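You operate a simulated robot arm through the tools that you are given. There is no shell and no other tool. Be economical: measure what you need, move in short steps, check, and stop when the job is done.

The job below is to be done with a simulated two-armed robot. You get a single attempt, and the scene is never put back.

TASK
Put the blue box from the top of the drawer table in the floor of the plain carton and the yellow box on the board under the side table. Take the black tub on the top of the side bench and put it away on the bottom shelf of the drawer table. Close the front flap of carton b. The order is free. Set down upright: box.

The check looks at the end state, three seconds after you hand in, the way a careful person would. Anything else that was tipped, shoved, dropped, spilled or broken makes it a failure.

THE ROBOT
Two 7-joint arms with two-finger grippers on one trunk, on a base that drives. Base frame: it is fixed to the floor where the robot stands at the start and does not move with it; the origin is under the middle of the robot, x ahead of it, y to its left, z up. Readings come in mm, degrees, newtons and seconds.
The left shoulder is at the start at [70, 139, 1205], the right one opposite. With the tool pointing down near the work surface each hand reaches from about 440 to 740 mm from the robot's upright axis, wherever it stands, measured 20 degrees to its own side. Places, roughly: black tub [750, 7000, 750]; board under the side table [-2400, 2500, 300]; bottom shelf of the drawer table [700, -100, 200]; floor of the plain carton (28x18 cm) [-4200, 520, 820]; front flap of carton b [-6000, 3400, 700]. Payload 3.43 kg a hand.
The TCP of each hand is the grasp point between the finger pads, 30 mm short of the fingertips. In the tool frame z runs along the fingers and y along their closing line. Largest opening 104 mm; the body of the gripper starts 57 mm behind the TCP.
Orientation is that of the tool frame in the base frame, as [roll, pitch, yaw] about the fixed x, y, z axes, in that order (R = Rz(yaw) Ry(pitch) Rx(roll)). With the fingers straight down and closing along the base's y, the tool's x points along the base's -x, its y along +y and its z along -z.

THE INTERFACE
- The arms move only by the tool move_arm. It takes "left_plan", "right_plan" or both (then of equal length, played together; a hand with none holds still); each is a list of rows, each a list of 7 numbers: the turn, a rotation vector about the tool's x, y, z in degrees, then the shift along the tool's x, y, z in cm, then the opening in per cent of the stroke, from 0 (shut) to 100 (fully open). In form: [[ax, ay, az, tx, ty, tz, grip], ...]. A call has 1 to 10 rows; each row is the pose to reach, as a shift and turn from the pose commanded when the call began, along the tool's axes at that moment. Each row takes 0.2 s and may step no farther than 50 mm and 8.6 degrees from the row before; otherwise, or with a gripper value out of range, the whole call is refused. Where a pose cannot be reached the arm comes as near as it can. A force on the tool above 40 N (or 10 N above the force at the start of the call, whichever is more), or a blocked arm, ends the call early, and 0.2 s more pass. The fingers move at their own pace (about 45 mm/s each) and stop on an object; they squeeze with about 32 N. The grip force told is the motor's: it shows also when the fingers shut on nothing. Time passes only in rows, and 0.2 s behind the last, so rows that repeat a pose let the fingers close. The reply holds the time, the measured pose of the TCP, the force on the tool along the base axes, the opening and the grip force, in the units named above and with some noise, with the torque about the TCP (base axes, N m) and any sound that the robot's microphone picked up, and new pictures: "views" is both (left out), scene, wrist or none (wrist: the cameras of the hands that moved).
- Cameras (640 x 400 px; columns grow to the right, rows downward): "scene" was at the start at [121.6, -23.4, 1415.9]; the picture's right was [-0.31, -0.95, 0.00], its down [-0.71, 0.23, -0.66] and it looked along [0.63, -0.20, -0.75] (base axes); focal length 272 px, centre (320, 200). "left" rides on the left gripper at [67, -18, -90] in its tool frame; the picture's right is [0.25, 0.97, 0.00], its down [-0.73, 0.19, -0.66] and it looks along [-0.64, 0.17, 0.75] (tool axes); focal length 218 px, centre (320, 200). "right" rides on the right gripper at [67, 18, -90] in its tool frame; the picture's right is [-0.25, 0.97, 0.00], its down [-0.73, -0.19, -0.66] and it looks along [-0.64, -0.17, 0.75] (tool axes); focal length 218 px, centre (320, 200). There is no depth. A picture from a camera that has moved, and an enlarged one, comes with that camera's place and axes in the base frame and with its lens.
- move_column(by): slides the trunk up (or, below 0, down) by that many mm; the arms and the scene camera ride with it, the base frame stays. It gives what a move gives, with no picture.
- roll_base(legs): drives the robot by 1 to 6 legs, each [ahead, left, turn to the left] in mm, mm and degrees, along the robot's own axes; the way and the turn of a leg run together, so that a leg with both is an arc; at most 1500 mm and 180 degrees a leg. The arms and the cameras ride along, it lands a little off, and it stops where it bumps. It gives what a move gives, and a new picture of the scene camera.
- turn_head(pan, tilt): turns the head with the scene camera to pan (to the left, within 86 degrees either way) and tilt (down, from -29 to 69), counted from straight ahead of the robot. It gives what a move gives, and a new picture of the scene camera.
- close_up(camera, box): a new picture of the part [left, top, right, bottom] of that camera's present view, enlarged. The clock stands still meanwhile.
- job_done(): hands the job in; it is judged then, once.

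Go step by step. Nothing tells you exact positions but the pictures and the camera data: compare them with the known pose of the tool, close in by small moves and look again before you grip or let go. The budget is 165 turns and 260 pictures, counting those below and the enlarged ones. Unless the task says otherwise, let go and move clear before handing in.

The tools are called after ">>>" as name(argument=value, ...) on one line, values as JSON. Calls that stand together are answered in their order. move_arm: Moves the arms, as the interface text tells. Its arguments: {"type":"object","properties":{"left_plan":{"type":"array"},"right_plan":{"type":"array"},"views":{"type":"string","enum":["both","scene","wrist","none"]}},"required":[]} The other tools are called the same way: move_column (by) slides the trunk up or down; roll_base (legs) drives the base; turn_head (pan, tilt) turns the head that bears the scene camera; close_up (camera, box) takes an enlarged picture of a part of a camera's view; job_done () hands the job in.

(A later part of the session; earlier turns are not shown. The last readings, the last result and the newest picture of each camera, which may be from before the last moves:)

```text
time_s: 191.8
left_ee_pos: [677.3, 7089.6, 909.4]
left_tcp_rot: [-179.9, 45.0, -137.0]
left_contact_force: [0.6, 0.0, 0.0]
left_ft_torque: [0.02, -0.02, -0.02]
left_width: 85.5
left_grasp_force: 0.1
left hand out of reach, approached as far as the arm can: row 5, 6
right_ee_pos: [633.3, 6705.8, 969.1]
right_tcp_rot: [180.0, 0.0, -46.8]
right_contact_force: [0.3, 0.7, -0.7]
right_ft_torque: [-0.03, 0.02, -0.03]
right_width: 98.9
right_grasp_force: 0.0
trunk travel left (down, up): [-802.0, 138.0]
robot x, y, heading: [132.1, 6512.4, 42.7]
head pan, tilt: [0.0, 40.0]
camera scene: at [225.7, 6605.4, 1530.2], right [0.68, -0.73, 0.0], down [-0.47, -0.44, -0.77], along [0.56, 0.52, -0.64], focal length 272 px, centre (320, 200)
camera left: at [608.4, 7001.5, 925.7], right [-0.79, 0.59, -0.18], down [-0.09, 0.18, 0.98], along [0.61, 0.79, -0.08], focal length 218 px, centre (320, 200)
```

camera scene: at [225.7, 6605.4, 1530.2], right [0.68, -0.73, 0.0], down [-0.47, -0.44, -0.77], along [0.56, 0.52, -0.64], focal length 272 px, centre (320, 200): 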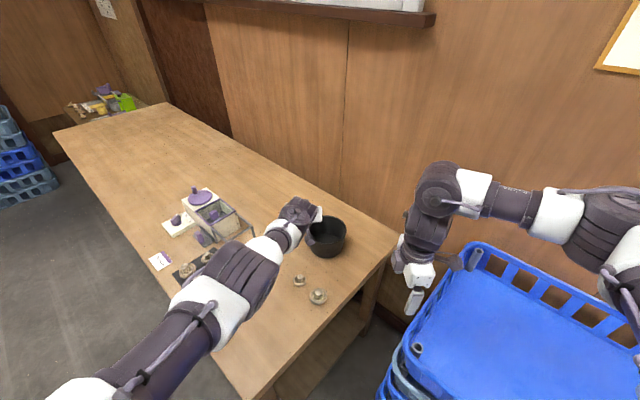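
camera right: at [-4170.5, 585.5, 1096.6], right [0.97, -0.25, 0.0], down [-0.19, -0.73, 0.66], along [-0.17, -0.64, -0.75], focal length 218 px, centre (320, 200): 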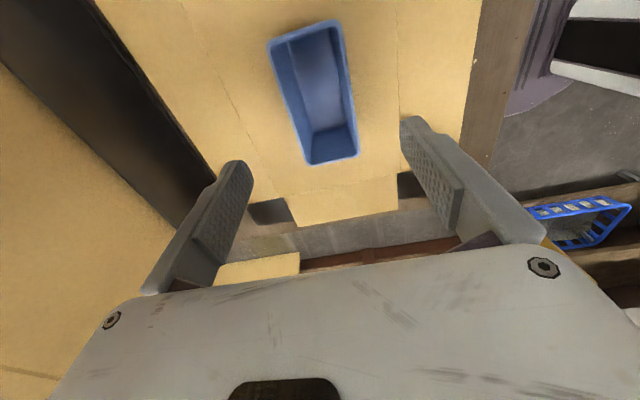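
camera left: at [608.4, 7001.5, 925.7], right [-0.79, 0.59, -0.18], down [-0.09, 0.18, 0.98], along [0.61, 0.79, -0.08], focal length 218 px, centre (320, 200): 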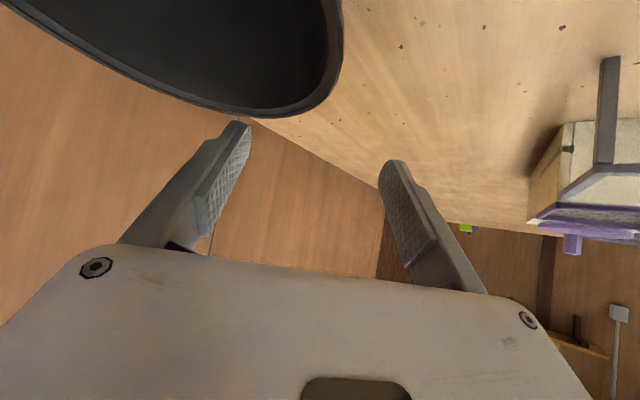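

The wrist view moves the tub to about [714, 7024] with its rim at z ≈ 863. I'll shift back a little, come part way down and recheck.

>>> move_arm(left_plan=[[0, 0, 0, 1.26, -0.75, -1.26, 82], [0, 0, 0, 2.3, -0.75, -0.2, 82], [0, 0, 0, 2.3, -0.75, -0.2, 82]])

```text
time_s: 192.6
left_ee_pos: [669.9, 7071.3, 893.9]
left_tcp_rot: [180.0, 44.9, -137.2]
left_contact_force: [0.3, 0.0, 0.1]
left_ft_torque: [0.01, -0.01, -0.01]
left_width: 85.2
left_grasp_force: 0.0
right_ee_pos: [635.5, 6703.2, 969.4]
right_tcp_rot: [179.9, 0.1, -46.9]
right_contact_force: [-0.7, -1.1, 0.2]
right_ft_torque: [0.0, 0.01, 0.02]
right_width: 99.2
right_grasp_force: 0.0
trunk travel left (down, up): [-802.0, 138.0]
robot x, y, heading: [132.3, 6514.3, 43.3]
head pan, tilt: [0.0, 40.0]
camera scene: at [227.8, 6604.6, 1530.1], right [0.68, -0.73, 0.0], down [-0.47, -0.44, -0.77], along [0.56, 0.52, -0.64], focal length 272 px, centre (320, 200)
camera left: at [601.5, 6983.1, 909.9], right [-0.79, 0.59, -0.18], down [-0.09, 0.18, 0.98], along [0.61, 0.79, -0.09], focal length 218 px, centre (320, 200)
```

scene: 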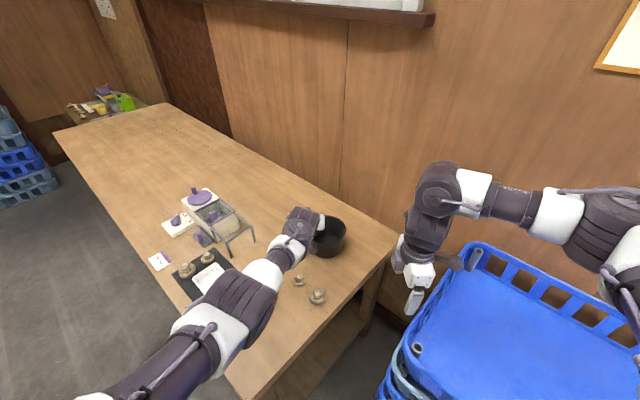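
left: 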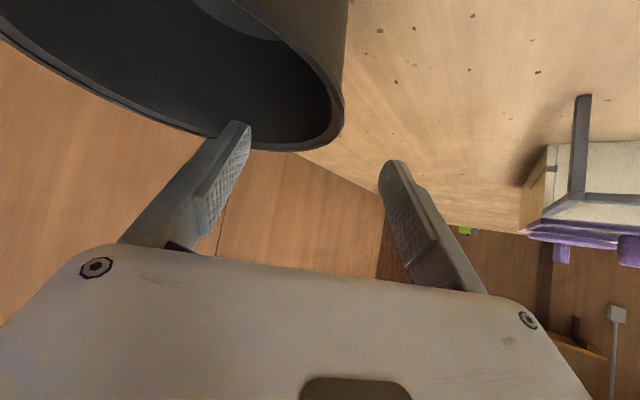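

>>> move_arm(left_plan=[[0, 0, 0, 0.9, 0, 0.9, 82], [0, 0, 0, 1.8, 0, 1.8, 82], [0, 0, 0, 2.7, 0, 2.7, 82], [0, 0, 0, 3.3, 0, 3.3, 82], [0, 0, 0, 3.3, 0, 3.3, 82]])

```text
time_s: 193.8
left_ee_pos: [662.1, 7067.4, 858.8]
left_tcp_rot: [180.0, 45.0, -137.2]
left_contact_force: [0.1, 0.4, 0.0]
left_ft_torque: [-0.01, -0.02, -0.01]
left_width: 85.4
left_grasp_force: 0.1
left hand out of reach, approached as far as the arm can: row 2, 3, 4, 5
right_ee_pos: [635.5, 6703.5, 968.6]
right_tcp_rot: [-179.9, 0.0, -46.9]
right_contact_force: [0.4, 0.1, 0.8]
right_ft_torque: [0.03, 0.02, -0.01]
right_width: 98.6
right_grasp_force: 0.1
trunk travel left (down, up): [-802.0, 138.0]
robot x, y, heading: [129.4, 6511.0, 43.1]
head pan, tilt: [0.0, 40.0]
camera scene: at [227.6, 6604.3, 1530.1], right [0.68, -0.73, 0.0], down [-0.47, -0.44, -0.77], along [0.56, 0.52, -0.64], focal length 272 px, centre (320, 200)
camera left: at [592.8, 6978.3, 874.6], right [-0.79, 0.59, -0.18], down [-0.09, 0.18, 0.98], along [0.61, 0.79, -0.09], focal length 218 px, centre (320, 200)
```

scene: 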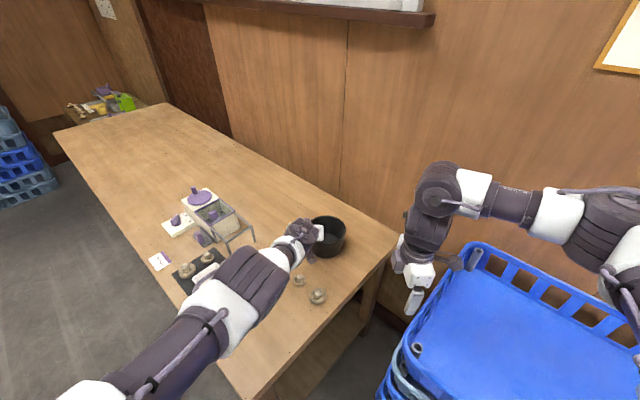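
left: 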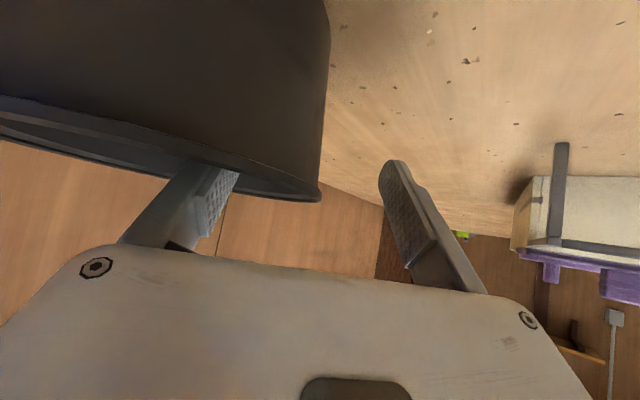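

It has run out of vertical reach here, so I'll come down the last bit with the trunk and then close.

>>> move_column(by=-14)

>>> move_arm(left_plan=[[0, 0, 0, -0.2, 0, 0.2, 60], [0, 0, 0, -0.4, 0, 0.4, 30], [0, 0, 0, -0.4, 0, 0.4, 0], [0, 0, 0, -0.4, 0, 0.4, 0], [0, 0, 0, -0.4, 0, 0.4, 0], [0, 0, 0, -0.4, 0, 0.4, 0], [0, 0, 0, -0.4, 0, 0.4, 0], [0, 0, 0, -0.4, 0, 0.4, 0]])

```text
time_s: 194.4
left_ee_pos: [662.1, 7066.5, 843.2]
left_tcp_rot: [179.9, 44.9, -137.2]
left_contact_force: [-0.1, -0.8, -0.2]
left_ft_torque: [0.01, 0.0, 0.0]
left_width: 85.4
left_grasp_force: 0.1
right_ee_pos: [636.4, 6704.0, 955.1]
right_tcp_rot: [179.9, 0.0, -46.9]
right_contact_force: [-0.3, 0.5, 0.2]
right_ft_torque: [0.02, -0.03, -0.03]
right_width: 98.8
right_grasp_force: 0.0
trunk travel left (down, up): [-788.0, 152.0]
robot x, y, heading: [131.6, 6513.9, 43.2]
head pan, tilt: [0.0, 40.0]
```

```text
time_s: 196.2
left_ee_pos: [663.3, 7069.3, 845.2]
left_tcp_rot: [-179.8, 45.0, -137.3]
left_contact_force: [1.7, 1.2, 3.3]
left_ft_torque: [-0.41, -0.41, 0.22]
left_width: 12.5
left_grasp_force: 31.8
left hand out of reach, approached as far as the arm can: row 2, 3, 4, 5, 6, 7, 8
right_ee_pos: [635.3, 6703.9, 955.0]
right_tcp_rot: [-180.0, 0.1, -46.9]
right_contact_force: [0.4, -0.9, 0.0]
right_ft_torque: [-0.01, -0.01, 0.03]
right_width: 98.8
right_grasp_force: 0.0
trunk travel left (down, up): [-788.0, 152.0]
robot x, y, heading: [131.3, 6511.8, 42.9]
head pan, tilt: [0.0, 40.0]
camera scene: at [227.0, 6604.0, 1516.2], right [0.68, -0.73, 0.0], down [-0.47, -0.44, -0.77], along [0.56, 0.52, -0.64], focal length 272 px, centre (320, 200)
camera left: at [594.1, 6979.6, 862.0], right [-0.79, 0.59, -0.18], down [-0.09, 0.18, 0.98], along [0.61, 0.79, -0.08], focal length 218 px, centre (320, 200)
```

scene: 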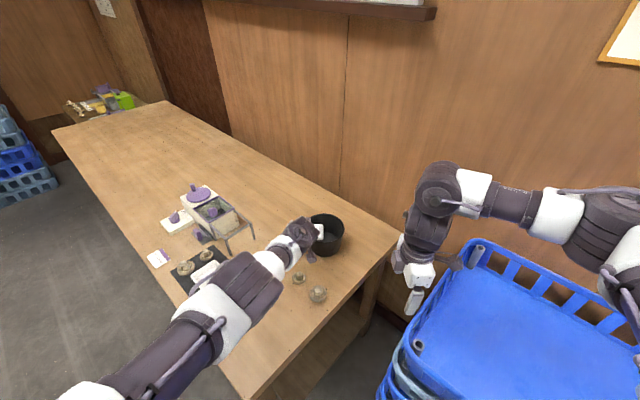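
left: 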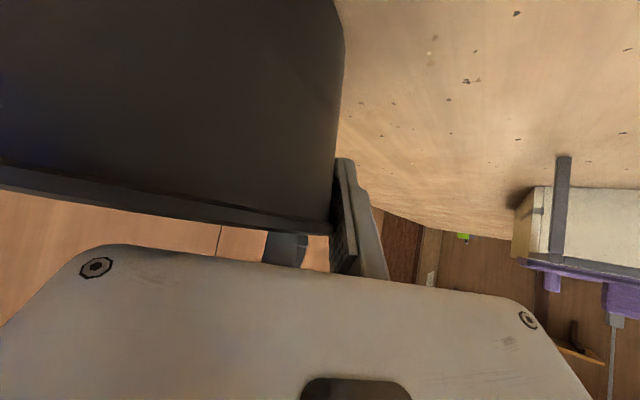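

The rim is pinched at 32 N. I'll lift with the trunk.

>>> move_column(by=60)

>>> close_up(camera="scene", box=[240, 170, 400, 300])

>>> close_up(camera="left", box=[0, 0, 640, 400])

```text
time_s: 197.2
left_ee_pos: [663.9, 7069.0, 903.6]
left_tcp_rot: [180.0, 44.9, -137.2]
left_contact_force: [-0.9, 0.4, -1.7]
left_ft_torque: [0.03, 0.02, -0.04]
left_width: 10.8
left_grasp_force: 31.9
right_ee_pos: [635.8, 6704.7, 1014.9]
right_tcp_rot: [180.0, 0.0, -46.9]
right_contact_force: [0.1, -0.2, 0.2]
right_ft_torque: [0.0, 0.03, -0.01]
right_width: 98.8
right_grasp_force: 0.0
trunk travel left (down, up): [-848.0, 92.0]
robot x, y, heading: [128.3, 6514.5, 43.1]
head pan, tilt: [0.0, 40.0]
```

```text
3.08 times, centred on (320, 235) of scene
camera zoom: at [227.9, 6605.0, 1576.0], right [0.68, -0.73, 0.0], down [-0.47, -0.44, -0.77], along [0.56, 0.52, -0.64], focal length 836 px, centre (320, 92)
```

zoom: 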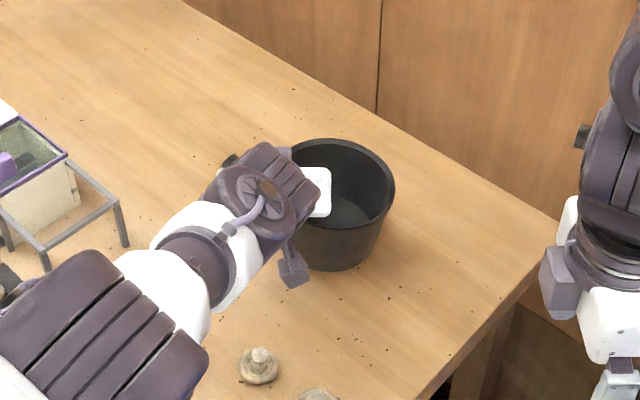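

```text
1.00 times, centred on (320, 200) of left (not enlarged: the box is as wide or as high as the picture)
camera zoom: at [593.9, 6980.2, 920.6], right [-0.79, 0.59, -0.18], down [-0.09, 0.18, 0.98], along [0.61, 0.79, -0.09], focal length 218 px, centre (320, 200)
```

zoom: 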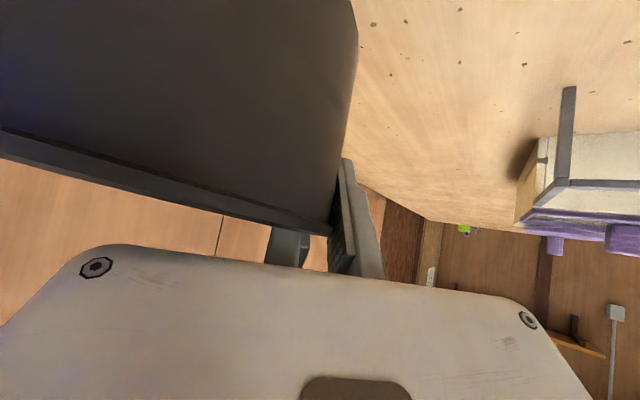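

The tub is lifted, with a slight sag of about 5°. I'll back off diagonally, draw the arm in, then travel south to the drawer table.

>>> roll_base(legs=[[-550, 0, 0]])

>>> move_arm(left_plan=[[0, 0, 0, 2.5, 0.5, -2.5, 0], [0, 0, 0, 5, 1, -5, 0], [0, 0, 0, 7.5, 1.5, -7.5, 0], [0, 0, 0, 10, 2, -10, 0], [0, 0, 0, 12, 2, -12, 0]])

```text
time_s: 200.4
left_ee_pos: [261.8, 6695.2, 904.1]
left_tcp_rot: [-179.9, 44.9, -137.1]
left_contact_force: [0.5, 1.0, -1.8]
left_ft_torque: [0.03, 0.04, 0.0]
left_width: 10.8
left_grasp_force: 31.6
right_ee_pos: [234.8, 6329.6, 1015.3]
right_tcp_rot: [179.9, -0.1, -46.8]
right_contact_force: [0.3, -0.2, 0.5]
right_ft_torque: [0.0, -0.01, -0.02]
right_width: 98.9
right_grasp_force: 0.0
trunk travel left (down, up): [-848.0, 92.0]
robot x, y, heading: [-270.2, 6137.8, 43.3]
head pan, tilt: [0.0, 40.0]
camera scene: at [-172.9, 6230.9, 1576.0], right [0.68, -0.73, 0.0], down [-0.47, -0.44, -0.77], along [0.56, 0.52, -0.64], focal length 272 px, centre (320, 200)
```

scene: 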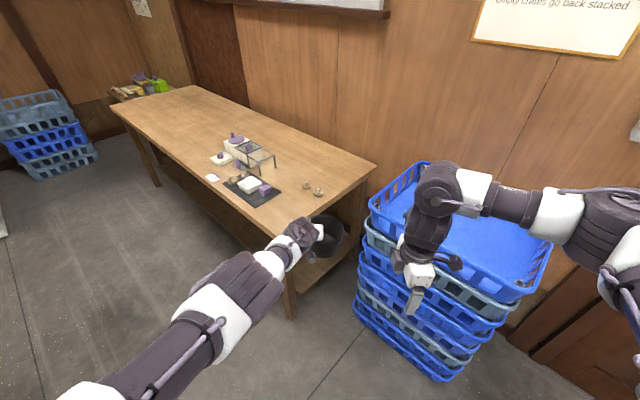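

```text
time_s: 201.6
left_ee_pos: [122.0, 6591.3, 906.9]
left_tcp_rot: [180.0, 45.0, -137.2]
left_contact_force: [-0.5, -0.1, -0.7]
left_ft_torque: [0.03, 0.07, -0.01]
left_width: 10.4
left_grasp_force: 31.8
right_ee_pos: [233.6, 6328.8, 1015.4]
right_tcp_rot: [-180.0, 0.0, -46.7]
right_contact_force: [-0.5, -0.3, 0.7]
right_ft_torque: [0.02, 0.03, -0.02]
right_width: 98.9
right_grasp_force: 0.1
trunk travel left (down, up): [-848.0, 92.0]
robot x, y, heading: [-266.4, 6135.9, 43.2]
head pan, tilt: [0.0, 40.0]
camera scene: at [-174.6, 6228.5, 1576.3], right [0.68, -0.73, 0.0], down [-0.47, -0.44, -0.77], along [0.56, 0.52, -0.64], focal length 272 px, centre (320, 200)
camera left: at [53.5, 6503.2, 922.1], right [-0.79, 0.59, -0.18], down [-0.09, 0.18, 0.98], along [0.61, 0.79, -0.08], focal length 218 px, centre (320, 200)
```

scene: 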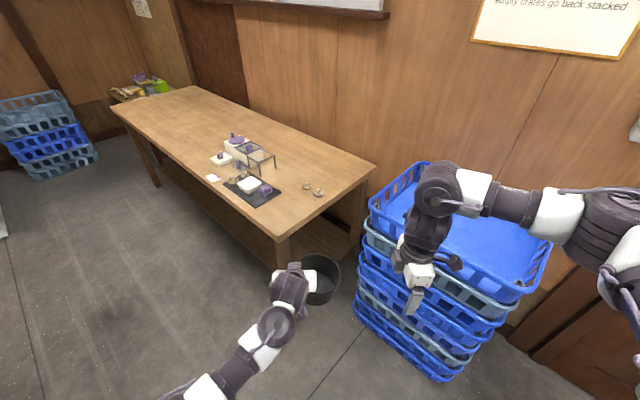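
left: 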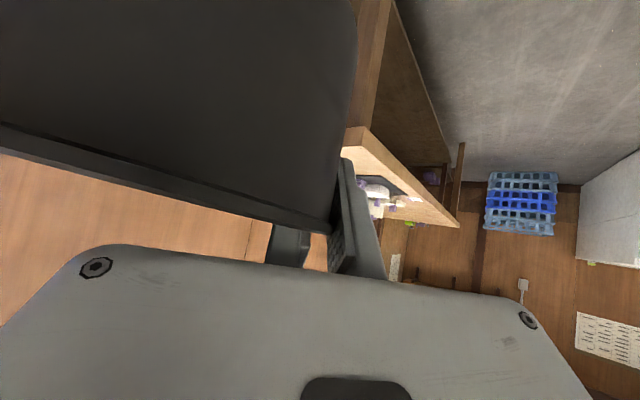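

>>> roll_base(legs=[[0, 0, -133.2], [0, -170, 0], [1500, 0, 0], [1500, 0, 0], [1300, 0, 0]])

```text
time_s: 228.8
left_ee_pos: [-349.8, 1233.5, 904.5]
left_tcp_rot: [-179.9, 44.9, 90.2]
left_contact_force: [-0.6, 0.0, 0.4]
left_ft_torque: [0.01, -0.03, -0.02]
left_width: 10.1
left_grasp_force: 31.8
right_ee_pos: [-619.0, 1328.8, 1015.5]
right_tcp_rot: [180.0, 0.0, -179.3]
right_contact_force: [0.8, 0.0, 0.3]
right_ft_torque: [0.0, -0.01, 0.03]
right_width: 98.7
right_grasp_force: 0.2
trunk travel left (down, up): [-848.0, 92.0]
robot x, y, heading: [-422.2, 1829.0, -89.5]
head pan, tilt: [0.0, 40.0]
camera scene: at [-422.6, 1696.8, 1576.2], right [-1.0, -0.01, 0.0], down [-0.01, 0.64, -0.77], along [0.01, -0.77, -0.64], focal length 272 px, centre (320, 200)
```

scene: 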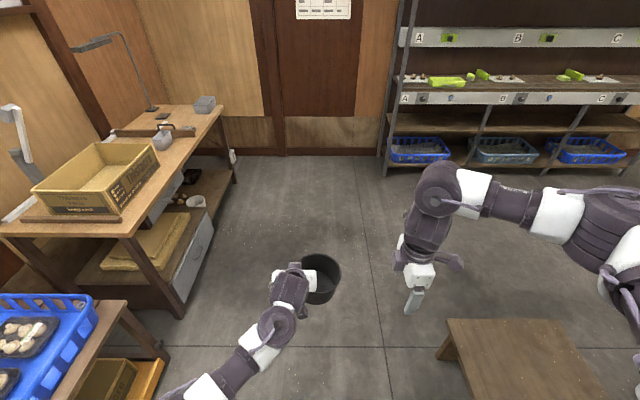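

>>> roll_base(legs=[[1500, 0, 0], [200, -80, 0], [0, 0, 89.5]])

>>> move_column(by=-400)

>>> turn_head(pan=-5, tilt=32)

```text
time_s: 241.2
left_ee_pos: [111.7, 215.8, 903.8]
left_tcp_rot: [-180.0, 44.8, -179.5]
left_contact_force: [-0.6, 0.1, -1.1]
left_ft_torque: [0.02, 0.01, 0.01]
left_width: 9.7
left_grasp_force: 32.0
right_ee_pos: [18.2, -53.1, 1015.9]
right_tcp_rot: [-179.9, 0.0, -89.1]
right_contact_force: [-0.3, -0.3, 0.1]
right_ft_torque: [-0.01, -0.01, -0.01]
right_width: 98.7
right_grasp_force: 0.1
trunk travel left (down, up): [-848.0, 92.0]
robot x, y, heading: [-488.0, 140.3, 0.9]
head pan, tilt: [0.0, 40.0]
camera scene: at [-353.4, 144.8, 1576.1], right [0.01, -1.0, 0.0], down [-0.64, -0.01, -0.77], along [0.77, 0.01, -0.64], focal length 272 px, centre (320, 200)
```

scene: 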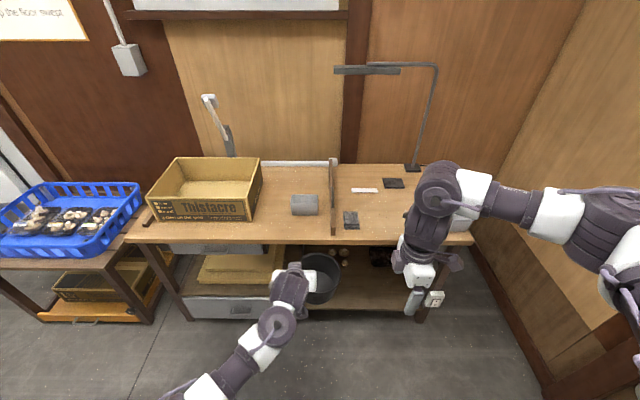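

```text
time_s: 245.1
left_ee_pos: [112.1, 214.2, 505.4]
left_tcp_rot: [179.9, 45.0, -179.6]
left_contact_force: [0.6, 0.1, -1.2]
left_ft_torque: [0.05, -0.02, 0.01]
left_width: 9.7
left_grasp_force: 31.8
right_ee_pos: [16.0, -53.6, 615.9]
right_tcp_rot: [-179.9, 0.0, -89.1]
right_contact_force: [0.3, 0.5, 0.0]
right_ft_torque: [0.01, 0.0, 0.0]
right_width: 98.5
right_grasp_force: 0.1
trunk travel left (down, up): [-448.0, 492.0]
robot x, y, heading: [-484.6, 143.5, 0.8]
head pan, tilt: [0.0, 40.0]
```

```text
time_s: 245.8
left_ee_pos: [112.6, 215.0, 504.4]
left_tcp_rot: [-179.9, 45.0, -179.5]
left_contact_force: [0.2, 0.8, -0.8]
left_ft_torque: [0.03, 0.0, 0.03]
left_width: 9.4
left_grasp_force: 32.2
right_ee_pos: [16.2, -53.4, 615.9]
right_tcp_rot: [179.9, 0.1, -89.1]
right_contact_force: [0.6, 0.3, 0.1]
right_ft_torque: [0.01, -0.05, 0.03]
right_width: 98.8
right_grasp_force: 0.1
trunk travel left (down, up): [-448.0, 492.0]
robot x, y, heading: [-483.9, 140.6, 0.9]
head pan, tilt: [-5.0, 32.0]
camera scene: at [-349.2, 137.3, 1188.3], right [-0.07, -1.0, 0.0], down [-0.53, 0.04, -0.85], along [0.85, -0.06, -0.53], focal length 272 px, centre (320, 200)
```

scene: 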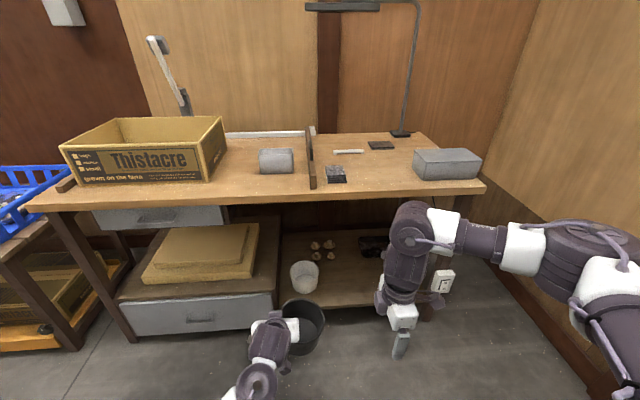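

>>> move_arm(right_plan=[[0, 0, 0, 3, 3, -2, 95], [0, 0, 0, 6, 6, -4, 95], [0, 0, 0, 9, 9, -6, 95], [0, 0, 0, 12, 12, -8, 95], [0, 0, 0, 16, 13, -10, 95]], views="none")

>>> close_up(camera="scene", box=[230, 170, 490, 340])

```text
time_s: 247.0
left_ee_pos: [111.2, 214.4, 505.9]
left_tcp_rot: [-180.0, 45.0, -179.5]
left_contact_force: [0.3, -0.2, -0.5]
left_ft_torque: [0.06, 0.0, -0.03]
left_width: 9.6
left_grasp_force: 31.4
right_ee_pos: [-112.8, -215.3, 715.2]
right_tcp_rot: [-179.9, 0.1, -89.1]
right_contact_force: [-0.2, -0.7, -0.3]
right_ft_torque: [0.03, -0.05, 0.02]
right_width: 98.4
right_grasp_force: 0.1
trunk travel left (down, up): [-448.0, 492.0]
robot x, y, heading: [-485.2, 141.0, 0.8]
head pan, tilt: [-5.0, 32.0]
```

```text
2.35 times, centred on (360, 255) of scene
camera zoom: at [-350.1, 136.6, 1188.4], right [-0.07, -1.0, 0.0], down [-0.53, 0.04, -0.85], along [0.85, -0.06, -0.53], focal length 639 px, centre (226, 71)
```

zoom: 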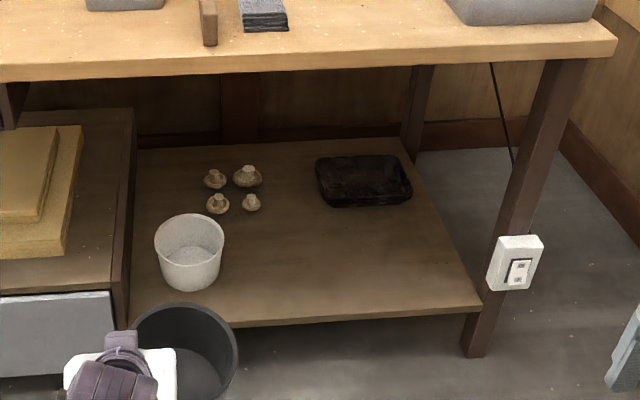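

The shelf is at z ≈ 200, and its front centre is free near [510, -110], between the bucket, the mushrooms and the tray. I'll tuck the right arm up and back, lower the trunk, and line up.

>>> move_arm(right_plan=[[0, 0, 0, 0, 2, -4, 95], [0, 0, 0, 0, 4, -8, 95], [0, 0, 0, 0, 6, -12, 95], [0, 0, 0, 0, 8, -16, 95]], views="none")

>>> move_column(by=-180)

>>> roll_base(legs=[[0, -260, -0.8], [190, 0, 0]])

>>> turn_head(pan=5, tilt=45)

```text
time_s: 248.0
left_ee_pos: [111.4, 215.3, 504.9]
left_tcp_rot: [-179.8, 44.9, -179.5]
left_contact_force: [0.3, -0.6, -0.7]
left_ft_torque: [0.04, 0.0, 0.03]
left_width: 9.4
left_grasp_force: 32.2
right_ee_pos: [-181.6, -205.4, 867.3]
right_tcp_rot: [179.9, -0.1, -89.2]
right_contact_force: [0.6, -0.3, 0.0]
right_ft_torque: [-0.03, 0.0, 0.02]
right_width: 98.7
right_grasp_force: 0.1
right hand out of reach, approached as far as the arm can: row 4
trunk travel left (down, up): [-448.0, 492.0]
robot x, y, heading: [-487.2, 143.8, 0.6]
head pan, tilt: [-5.0, 32.0]
```

```text
time_s: 250.0
left_ee_pos: [111.4, 216.1, 325.9]
left_tcp_rot: [-180.0, 45.0, -179.5]
left_contact_force: [-0.5, 0.3, -1.3]
left_ft_torque: [0.03, -0.03, 0.03]
left_width: 9.4
left_grasp_force: 32.5
right_ee_pos: [-181.2, -205.0, 687.5]
right_tcp_rot: [179.9, -0.1, -89.0]
right_contact_force: [-0.4, -0.2, 0.1]
right_ft_torque: [0.01, 0.01, -0.01]
right_width: 98.7
right_grasp_force: 0.2
trunk travel left (down, up): [-268.0, 672.0]
robot x, y, heading: [-485.8, 145.2, 0.6]
head pan, tilt: [-5.0, 32.0]
```

```text
time_s: 253.0
left_ee_pos: [301.2, -49.6, 325.8]
left_tcp_rot: [-180.0, 44.8, 179.9]
left_contact_force: [0.0, -0.4, -0.2]
left_ft_torque: [0.01, 0.0, 0.0]
left_width: 9.4
left_grasp_force: 31.8
right_ee_pos: [5.3, -467.5, 687.6]
right_tcp_rot: [180.0, 0.0, -89.8]
right_contact_force: [-0.7, -0.1, -0.1]
right_ft_torque: [0.04, 0.01, -0.01]
right_width: 98.9
right_grasp_force: 0.1
trunk travel left (down, up): [-268.0, 672.0]
robot x, y, heading: [-295.5, -114.3, 0.0]
head pan, tilt: [-5.0, 32.0]
camera scene: at [-159.6, -121.7, 1008.2], right [-0.09, -1.0, 0.0], down [-0.53, 0.05, -0.85], along [0.84, -0.07, -0.53], focal length 272 px, centre (320, 200)
```

scene: 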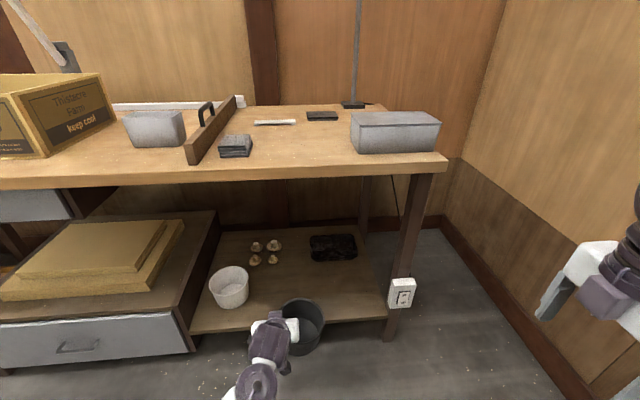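

```text
time_s: 253.7
left_ee_pos: [302.2, -49.3, 325.0]
left_tcp_rot: [-180.0, 44.9, 179.9]
left_contact_force: [0.4, -0.4, -1.0]
left_ft_torque: [0.06, -0.01, 0.02]
left_width: 9.6
left_grasp_force: 31.5
right_ee_pos: [4.8, -466.3, 688.7]
right_tcp_rot: [-180.0, 0.1, -89.8]
right_contact_force: [-0.3, 0.5, 0.5]
right_ft_torque: [-0.01, 0.0, 0.05]
right_width: 99.0
right_grasp_force: 0.0
trunk travel left (down, up): [-268.0, 672.0]
robot x, y, heading: [-295.5, -111.4, 0.2]
head pan, tilt: [5.0, 45.0]
camera scene: at [-168.3, -106.9, 988.9], right [0.09, -1.0, 0.0], down [-0.7, -0.06, -0.71], along [0.7, 0.06, -0.71], focal length 272 px, centre (320, 200)
```

scene: 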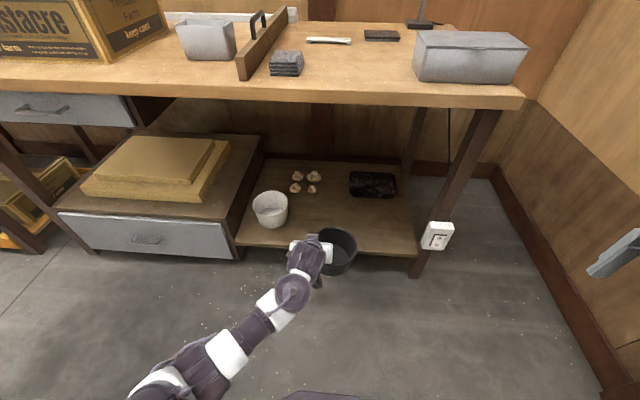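

>>> roll_base(legs=[[205, 0, 0]])

>>> close_up(camera="left", box=[0, 0, 640, 400])

```text
time_s: 255.3
left_ee_pos: [506.8, -50.4, 324.9]
left_tcp_rot: [-179.9, 45.0, 179.7]
left_contact_force: [0.1, -0.4, -0.9]
left_ft_torque: [0.07, -0.02, 0.03]
left_width: 9.4
left_grasp_force: 31.8
right_ee_pos: [208.3, -467.5, 688.3]
right_tcp_rot: [-180.0, 0.0, -89.9]
right_contact_force: [0.3, 1.2, -0.3]
right_ft_torque: [0.02, 0.02, -0.04]
right_width: 98.4
right_grasp_force: 0.1
trunk travel left (down, up): [-268.0, 672.0]
robot x, y, heading: [-90.4, -114.8, 0.2]
head pan, tilt: [5.0, 45.0]
camera scene: at [36.5, -106.7, 988.8], right [0.09, -1.0, 0.0], down [-0.7, -0.06, -0.71], along [0.7, 0.06, -0.71], focal length 272 px, centre (320, 200)
```

scene: 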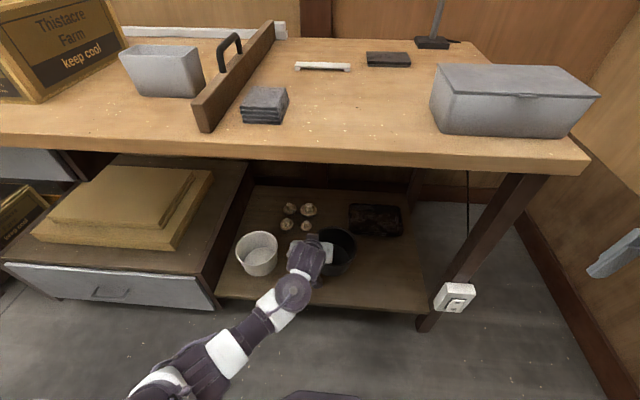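

```text
1.00 times, centred on (320, 200) of left (not enlarged: the box is as wide or as high as the picture)
camera zoom: at [395.5, -66.7, 341.0], right [-0.18, 0.97, -0.18], down [0.05, 0.19, 0.98], along [0.98, 0.16, -0.09], focal length 218 px, centre (320, 200)
```

zoom: 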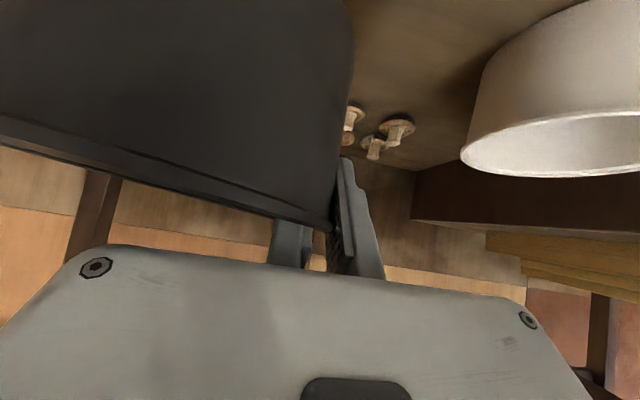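

The tub is over a free spot and the bucket is clear of the fingers. I'll lower in steps.

>>> move_arm(left_plan=[[0, 0, 0, 0.9, 0, 0.9, 0], [0, 0, 0, 1.8, 0, 1.8, 0], [0, 0, 0, 2.6, 0, 2.6, 0], [0, 0, 0, 2.6, 0, 2.6, 0]], views="none")

>>> move_arm(left_plan=[[0, 0, 0, 0.3, 0, 0.3, 0], [0, 0, 0, 0.5, 0, 0.5, 0], [0, 0, 0, 0.5, 0, 0.5, 0]], views="wrist")

```text
time_s: 256.3
left_ee_pos: [506.1, -50.1, 288.0]
left_tcp_rot: [-180.0, 44.9, 179.8]
left_contact_force: [0.2, 0.6, -0.3]
left_ft_torque: [0.07, -0.02, 0.02]
left_width: 9.6
left_grasp_force: 32.2
right_ee_pos: [207.2, -466.7, 687.3]
right_tcp_rot: [180.0, -0.1, -89.8]
right_contact_force: [0.3, -0.4, 0.2]
right_ft_torque: [0.0, -0.02, -0.02]
right_width: 98.7
right_grasp_force: 0.0
trunk travel left (down, up): [-268.0, 672.0]
robot x, y, heading: [-90.9, -114.0, -0.1]
head pan, tilt: [5.0, 45.0]
```

```text
time_s: 257.1
left_ee_pos: [506.2, -49.8, 281.4]
left_tcp_rot: [-180.0, 44.9, 179.8]
left_contact_force: [0.2, 0.9, -0.4]
left_ft_torque: [0.05, 0.01, 0.0]
left_width: 9.7
left_grasp_force: 32.1
right_ee_pos: [208.1, -466.8, 688.0]
right_tcp_rot: [-179.9, 0.1, -89.8]
right_contact_force: [-0.4, -0.5, -0.1]
right_ft_torque: [0.02, 0.0, 0.02]
right_width: 98.8
right_grasp_force: 0.0
trunk travel left (down, up): [-268.0, 672.0]
robot x, y, heading: [-92.0, -115.8, -0.2]
head pan, tilt: [5.0, 45.0]
camera left: at [395.4, -67.0, 297.8], right [-0.18, 0.97, -0.18], down [0.05, 0.19, 0.98], along [0.98, 0.16, -0.09], focal length 218 px, centre (320, 200)
```

left: 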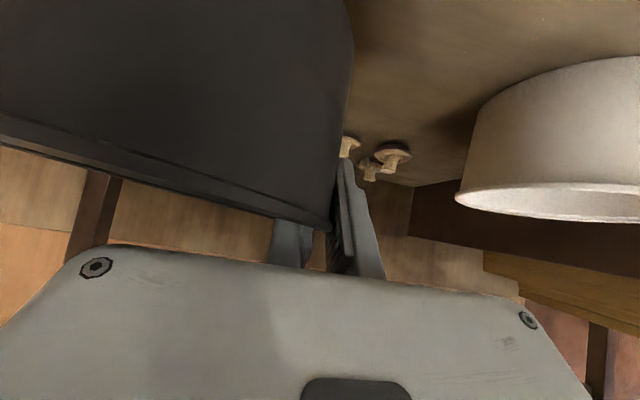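

>>> move_arm(left_plan=[[0, 0, 0, 0.3, 0, 0.3, 0], [0, 0, 0, 0.5, 0, 0.5, 0], [0, 0, 0, 0.5, 0, 0.5, 0]], views="none")

>>> move_arm(left_plan=[[0, 0, 0, 0.25, 0, 0.25, 0], [0, 0, 0, 0.5, 0, 0.5, 0], [0, 0, 0, 0.5, 0, 0.5, 0]], views="none")

```text
time_s: 257.9
left_ee_pos: [506.5, -50.8, 273.8]
left_tcp_rot: [-180.0, 44.9, 179.8]
left_contact_force: [-0.2, 0.1, -1.0]
left_ft_torque: [0.02, 0.02, -0.01]
left_width: 9.6
left_grasp_force: 32.0
right_ee_pos: [208.7, -465.8, 688.2]
right_tcp_rot: [180.0, 0.0, -89.8]
right_contact_force: [0.1, 0.4, 0.2]
right_ft_torque: [0.03, 0.02, -0.04]
right_width: 98.8
right_grasp_force: 0.1
trunk travel left (down, up): [-268.0, 672.0]
robot x, y, heading: [-91.2, -115.4, 0.2]
head pan, tilt: [5.0, 45.0]
```

```text
time_s: 258.7
left_ee_pos: [505.9, -48.6, 267.3]
left_tcp_rot: [179.9, 45.0, 179.8]
left_contact_force: [0.8, 0.6, -0.5]
left_ft_torque: [0.07, -0.03, -0.01]
left_width: 9.6
left_grasp_force: 31.8
right_ee_pos: [207.8, -466.5, 688.7]
right_tcp_rot: [180.0, 0.0, -89.8]
right_contact_force: [-0.8, -0.8, -0.3]
right_ft_torque: [0.0, -0.04, 0.0]
right_width: 98.9
right_grasp_force: 0.1
trunk travel left (down, up): [-268.0, 672.0]
robot x, y, heading: [-93.3, -115.6, 0.2]
head pan, tilt: [5.0, 45.0]
```

>>> move_arm(left_plan=[[0, 0, 0, 0.25, 0, 0.25, 0], [0, 0, 0, 0.5, 0, 0.5, 0], [0, 0, 0, 0.5, 0, 0.5, 0]], views="none")

>>> move_arm(left_plan=[[0, 0, 0, 0.25, 0, 0.25, 0], [0, 0, 0, 0.5, 0, 0.5, 0], [0, 0, 0, 0.5, 0, 0.5, 0]], views="wrist")

```text
time_s: 259.5
left_ee_pos: [505.0, -50.0, 260.8]
left_tcp_rot: [-179.9, 44.9, 179.8]
left_contact_force: [0.3, 0.1, -1.3]
left_ft_torque: [0.04, 0.0, 0.04]
left_width: 9.6
left_grasp_force: 31.9
right_ee_pos: [208.6, -467.0, 687.1]
right_tcp_rot: [-180.0, 0.0, -89.8]
right_contact_force: [0.1, 0.0, 0.0]
right_ft_torque: [-0.02, 0.03, 0.06]
right_width: 98.7
right_grasp_force: 0.1
trunk travel left (down, up): [-268.0, 672.0]
robot x, y, heading: [-93.2, -114.9, -0.2]
head pan, tilt: [5.0, 45.0]
```

```text
time_s: 260.3
left_ee_pos: [506.0, -49.7, 252.9]
left_tcp_rot: [180.0, 44.8, 179.7]
left_contact_force: [-0.3, -0.1, -1.3]
left_ft_torque: [0.04, -0.01, 0.0]
left_width: 9.6
left_grasp_force: 32.2
right_ee_pos: [206.6, -466.6, 688.0]
right_tcp_rot: [180.0, 0.0, -89.8]
right_contact_force: [0.6, -0.7, 0.1]
right_ft_torque: [-0.03, 0.0, 0.0]
right_width: 98.8
right_grasp_force: 0.1
trunk travel left (down, up): [-268.0, 672.0]
robot x, y, heading: [-89.2, -117.4, 0.3]
head pan, tilt: [5.0, 45.0]
camera left: at [395.4, -66.6, 269.1], right [-0.18, 0.97, -0.18], down [0.05, 0.19, 0.98], along [0.98, 0.16, -0.09], focal length 218 px, centre (320, 200)
```

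left: 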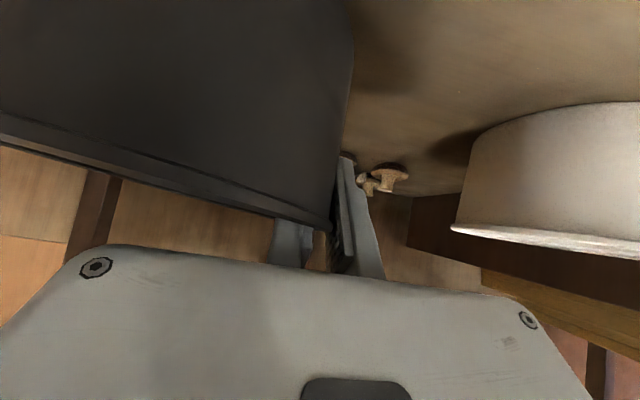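

>>> move_arm(left_plan=[[0, 0, 0, 0.25, 0, 0.25, 0], [0, 0, 0, 0.5, 0, 0.5, 0], [0, 0, 0, 0.5, 0, 0.5, 0]], views="none")

>>> move_arm(left_plan=[[0, 0, 0, 0.25, 0, 0.25, 0], [0, 0, 0, 0.5, 0, 0.5, 0], [0, 0, 0, 0.5, 0, 0.5, 0]], views="scene")

```text
time_s: 261.1
left_ee_pos: [506.5, -50.1, 246.1]
left_tcp_rot: [179.9, 45.0, 179.8]
left_contact_force: [0.4, -0.4, -1.0]
left_ft_torque: [0.06, -0.02, -0.02]
left_width: 9.4
left_grasp_force: 32.1
right_ee_pos: [208.7, -466.5, 688.1]
right_tcp_rot: [-180.0, -0.1, -89.8]
right_contact_force: [-0.1, -0.8, 0.3]
right_ft_torque: [-0.02, -0.02, 0.0]
right_width: 99.1
right_grasp_force: 0.0
trunk travel left (down, up): [-268.0, 672.0]
robot x, y, heading: [-88.2, -113.9, -0.0]
head pan, tilt: [5.0, 45.0]
```

```text
time_s: 261.9
left_ee_pos: [506.8, -48.3, 240.0]
left_tcp_rot: [-180.0, 45.1, 179.9]
left_contact_force: [0.9, 4.6, 13.3]
left_ft_torque: [-0.86, 0.4, -0.07]
left_width: 9.9
left_grasp_force: 31.9
right_ee_pos: [207.3, -466.0, 689.4]
right_tcp_rot: [-179.9, 0.0, -89.8]
right_contact_force: [0.1, -0.2, -0.2]
right_ft_torque: [0.03, 0.02, 0.03]
right_width: 98.5
right_grasp_force: 0.0
trunk travel left (down, up): [-268.0, 672.0]
robot x, y, heading: [-87.1, -111.1, 0.2]
head pan, tilt: [5.0, 45.0]
camera scene: at [34.7, -106.5, 989.2], right [0.09, -1.0, 0.0], down [-0.7, -0.06, -0.71], along [0.71, 0.06, -0.71], focal length 272 px, centre (320, 200)
```

scene: 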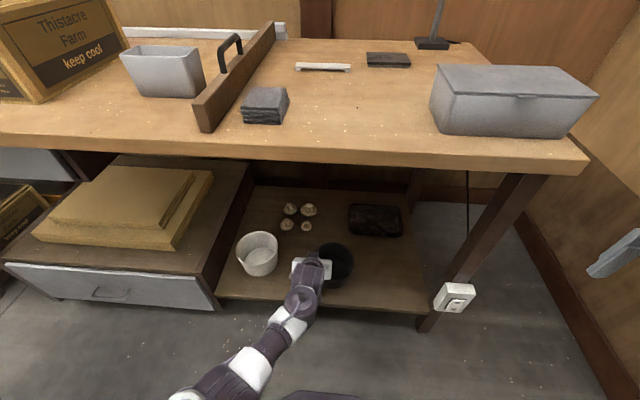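

The tub's sagging side has touched down. I'll press 4 mm more to bring it level, then open gently.

>>> move_arm(left_plan=[[0, 0, 0, 0.15, 0, 0.15, 0], [0, 0, 0, 0.3, 0, 0.3, 0], [0, 0, 0, 0.3, 0, 0.3, 0]], views="wrist")

```text
time_s: 262.7
left_ee_pos: [506.5, -48.7, 237.5]
left_tcp_rot: [-179.8, 45.2, 180.0]
left_contact_force: [0.8, 9.8, 24.3]
left_ft_torque: [-1.23, 1.15, -0.43]
left_width: 10.7
left_grasp_force: 31.6
right_ee_pos: [206.4, -466.7, 688.9]
right_tcp_rot: [-179.9, 0.0, -89.8]
right_contact_force: [-0.3, 0.0, 0.1]
right_ft_torque: [-0.03, 0.04, -0.02]
right_width: 98.8
right_grasp_force: 0.1
trunk travel left (down, up): [-268.0, 672.0]
robot x, y, heading: [-90.5, -112.8, 0.2]
head pan, tilt: [5.0, 45.0]
camera left: at [396.2, -66.4, 253.3], right [-0.18, 0.97, -0.18], down [0.05, 0.19, 0.98], along [0.98, 0.16, -0.08], focal length 218 px, centre (320, 200)
```

left: 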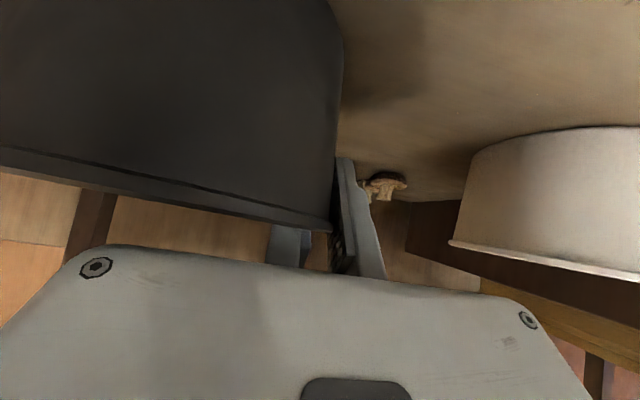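

>>> move_arm(left_plan=[[0, 0, 0, 0.15, 0, 0.15, 0], [0, 0, 0, 0.2, 0, 0.2, 0], [0, 0, 0, 0.1, 0, 0.1, 15], [0, 0, 0, 0, 0, 0, 30], [0, 0, 0, 0, 0, 0, 50], [0, 0, 0, 0, 0, 0, 50], [0, 0, 0, 0, 0, 0, 50]], views="both")

```text
time_s: 264.3
left_ee_pos: [505.2, -49.0, 233.8]
left_tcp_rot: [179.9, 44.9, 179.8]
left_contact_force: [0.4, 0.8, -0.7]
left_ft_torque: [0.01, 0.0, -0.01]
left_width: 51.8
left_grasp_force: 0.0
right_ee_pos: [208.0, -465.9, 689.0]
right_tcp_rot: [179.8, 0.1, -89.8]
right_contact_force: [0.5, 0.3, -0.8]
right_ft_torque: [-0.01, 0.02, 0.04]
right_width: 98.5
right_grasp_force: 0.1
trunk travel left (down, up): [-268.0, 672.0]
robot x, y, heading: [-91.5, -114.7, 0.2]
head pan, tilt: [5.0, 45.0]
camera scene: at [36.0, -106.7, 988.9], right [0.09, -1.0, 0.0], down [-0.7, -0.06, -0.71], along [0.7, 0.06, -0.71], focal length 272 px, centre (320, 200)
camera left: at [395.2, -66.8, 251.0], right [-0.18, 0.97, -0.18], down [0.05, 0.19, 0.98], along [0.98, 0.16, -0.09], focal length 218 px, centre (320, 200)
```

scene: 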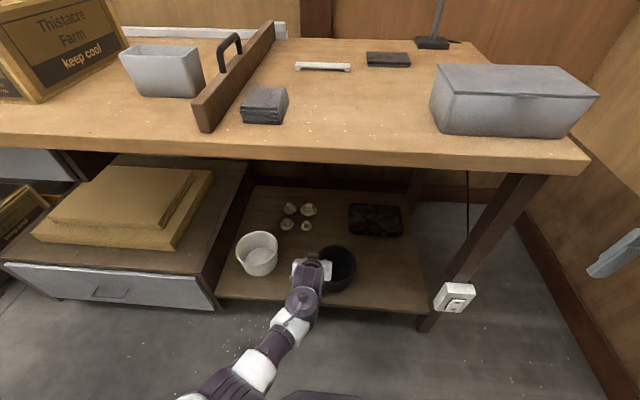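
left: 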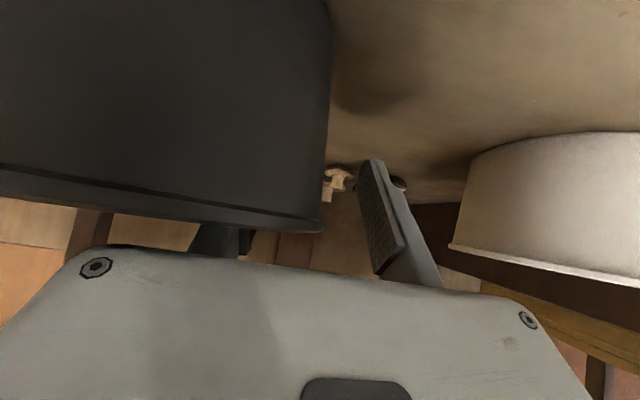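

The tub is sitting level. I'll lift straight up until the inner finger is clear of the rim, then back away.

>>> move_arm(left_plan=[[0, 0, 0, -1.2, 0, -1.2, 50], [0, 0, 0, -2.6, 0, -2.6, 50], [0, 0, 0, -4.2, 0, -4.2, 50], [0, 0, 0, -6, 0, -6, 50], [0, 0, 0, -6, 0, -6, 50]], views="wrist")

>>> roll_base(legs=[[-450, 0, 0]])

>>> close_up(camera="scene", box=[180, 100, 440, 300])

```text
time_s: 265.5
left_ee_pos: [503.8, -48.0, 319.6]
left_tcp_rot: [180.0, 44.9, 179.8]
left_contact_force: [-0.1, -0.2, 0.2]
left_ft_torque: [-0.01, 0.0, -0.04]
left_width: 52.0
left_grasp_force: 0.1
right_ee_pos: [207.4, -466.4, 688.1]
right_tcp_rot: [179.9, -0.1, -89.8]
right_contact_force: [0.4, -0.2, -0.2]
right_ft_torque: [-0.03, -0.03, -0.02]
right_width: 98.7
right_grasp_force: 0.1
trunk travel left (down, up): [-268.0, 672.0]
robot x, y, heading: [-95.1, -114.8, 0.3]
head pan, tilt: [5.0, 45.0]
camera left: at [394.5, -66.0, 335.8], right [-0.17, 0.97, -0.18], down [0.05, 0.19, 0.98], along [0.98, 0.16, -0.09], focal length 218 px, centre (320, 200)
```

left: 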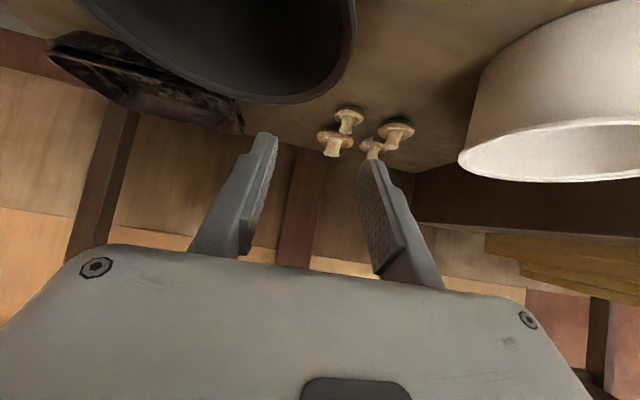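

```text
time_s: 268.2
left_ee_pos: [56.9, -49.5, 319.2]
left_tcp_rot: [180.0, 44.9, 179.8]
left_contact_force: [-0.2, -0.2, 0.0]
left_ft_torque: [0.01, 0.01, -0.03]
left_width: 51.6
left_grasp_force: 0.1
right_ee_pos: [-241.2, -467.3, 687.5]
right_tcp_rot: [180.0, 0.0, -89.8]
right_contact_force: [-0.2, -0.8, -0.4]
right_ft_torque: [0.02, -0.02, -0.01]
right_width: 98.9
right_grasp_force: 0.0
trunk travel left (down, up): [-268.0, 672.0]
robot x, y, heading: [-542.8, -117.5, -0.0]
head pan, tilt: [5.0, 45.0]
camera scene: at [-412.6, -107.0, 988.9], right [0.09, -1.0, 0.0], down [-0.7, -0.06, -0.71], along [0.7, 0.06, -0.71], focal length 272 px, centre (320, 200)
```

scene: 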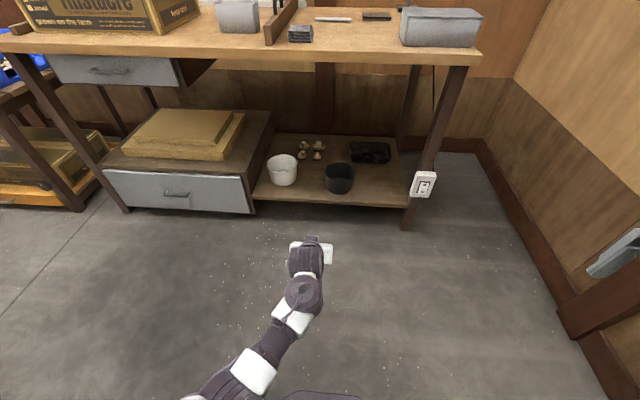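

```text
2.00 times, centred on (310, 200) of scene
camera zoom: at [-412.6, -107.0, 988.9], right [0.09, -1.0, 0.0], down [-0.7, -0.06, -0.71], along [0.7, 0.06, -0.71], focal length 543 px, centre (340, 200)
```

zoom: 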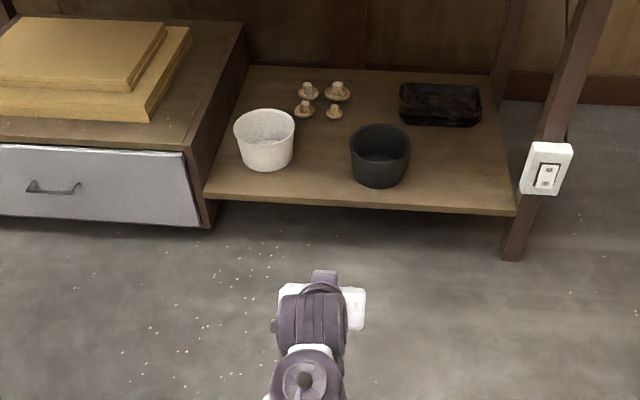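

The tub is upright on the bottom shelf and nothing else has moved. Next is carton b's flap, so I'll raise the trunk and head west for a look.

>>> move_column(by=400)

>>> turn_head(pan=-35, tilt=15)

>>> roll_base(legs=[[0, 0, 180], [1200, -350, 0], [1200, 0, 0]])

```text
time_s: 272.1
left_ee_pos: [57.0, -49.6, 720.2]
left_tcp_rot: [179.9, 44.9, 179.7]
left_contact_force: [-0.4, 0.2, 0.0]
left_ft_torque: [0.0, 0.01, -0.04]
left_width: 52.0
left_grasp_force: 0.0
right_ee_pos: [-240.3, -466.6, 1087.9]
right_tcp_rot: [-180.0, 0.0, -89.8]
right_contact_force: [0.8, 0.1, -1.3]
right_ft_torque: [0.01, -0.01, 0.01]
right_width: 98.7
right_grasp_force: 0.0
trunk travel left (down, up): [-668.0, 272.0]
robot x, y, heading: [-542.7, -115.0, 0.2]
head pan, tilt: [5.0, 45.0]
```

```text
time_s: 273.1
left_ee_pos: [56.1, -48.5, 719.4]
left_tcp_rot: [180.0, 44.9, 179.7]
left_contact_force: [0.6, 0.3, -0.9]
left_ft_torque: [0.04, -0.01, 0.0]
left_width: 52.0
left_grasp_force: 0.0
right_ee_pos: [-240.7, -467.6, 1088.0]
right_tcp_rot: [-179.9, 0.0, -89.7]
right_contact_force: [-0.1, 0.0, -0.2]
right_ft_torque: [-0.02, 0.01, 0.0]
right_width: 98.7
right_grasp_force: 0.1
trunk travel left (down, up): [-668.0, 272.0]
robot x, y, heading: [-536.6, -115.0, -0.0]
head pan, tilt: [-35.0, 15.0]
camera scene: at [-416.6, -167.7, 1435.6], right [-0.57, -0.82, 0.0], down [-0.21, 0.15, -0.97], along [0.79, -0.55, -0.26], focal length 272 px, centre (320, 200)
```

scene: 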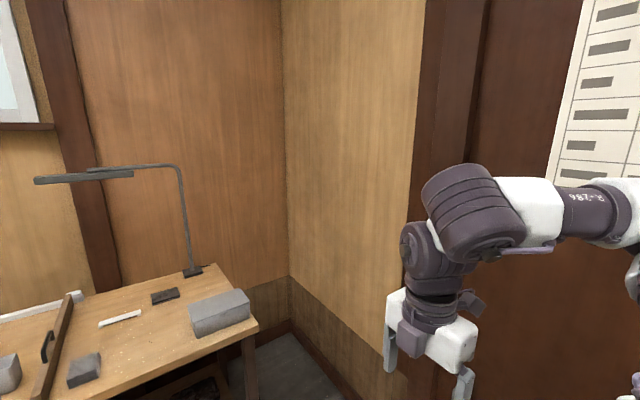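

```text
time_s: 292.6
left_ee_pos: [-3555.3, 166.0, 718.8]
left_tcp_rot: [179.9, 44.9, -0.2]
left_contact_force: [0.7, -0.1, 0.3]
left_ft_torque: [-0.02, 0.02, 0.01]
left_width: 52.2
left_grasp_force: 0.1
right_ee_pos: [-3257.6, 583.0, 1087.8]
right_tcp_rot: [-180.0, 0.0, 90.1]
right_contact_force: [-0.1, -0.1, -0.1]
right_ft_torque: [-0.02, 0.01, -0.01]
right_width: 98.8
right_grasp_force: 0.1
trunk travel left (down, up): [-668.0, 272.0]
robot x, y, heading: [-2955.9, 232.6, -180.0]
head pan, tilt: [-35.0, 15.0]
camera scene: at [-3087.7, 286.1, 1435.7], right [0.57, 0.82, 0.0], down [0.21, -0.15, -0.97], along [-0.79, 0.55, -0.26], focal length 272 px, centre (320, 200)
```

scene: 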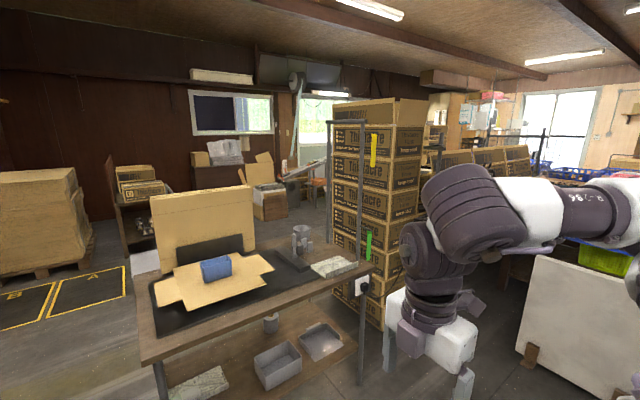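

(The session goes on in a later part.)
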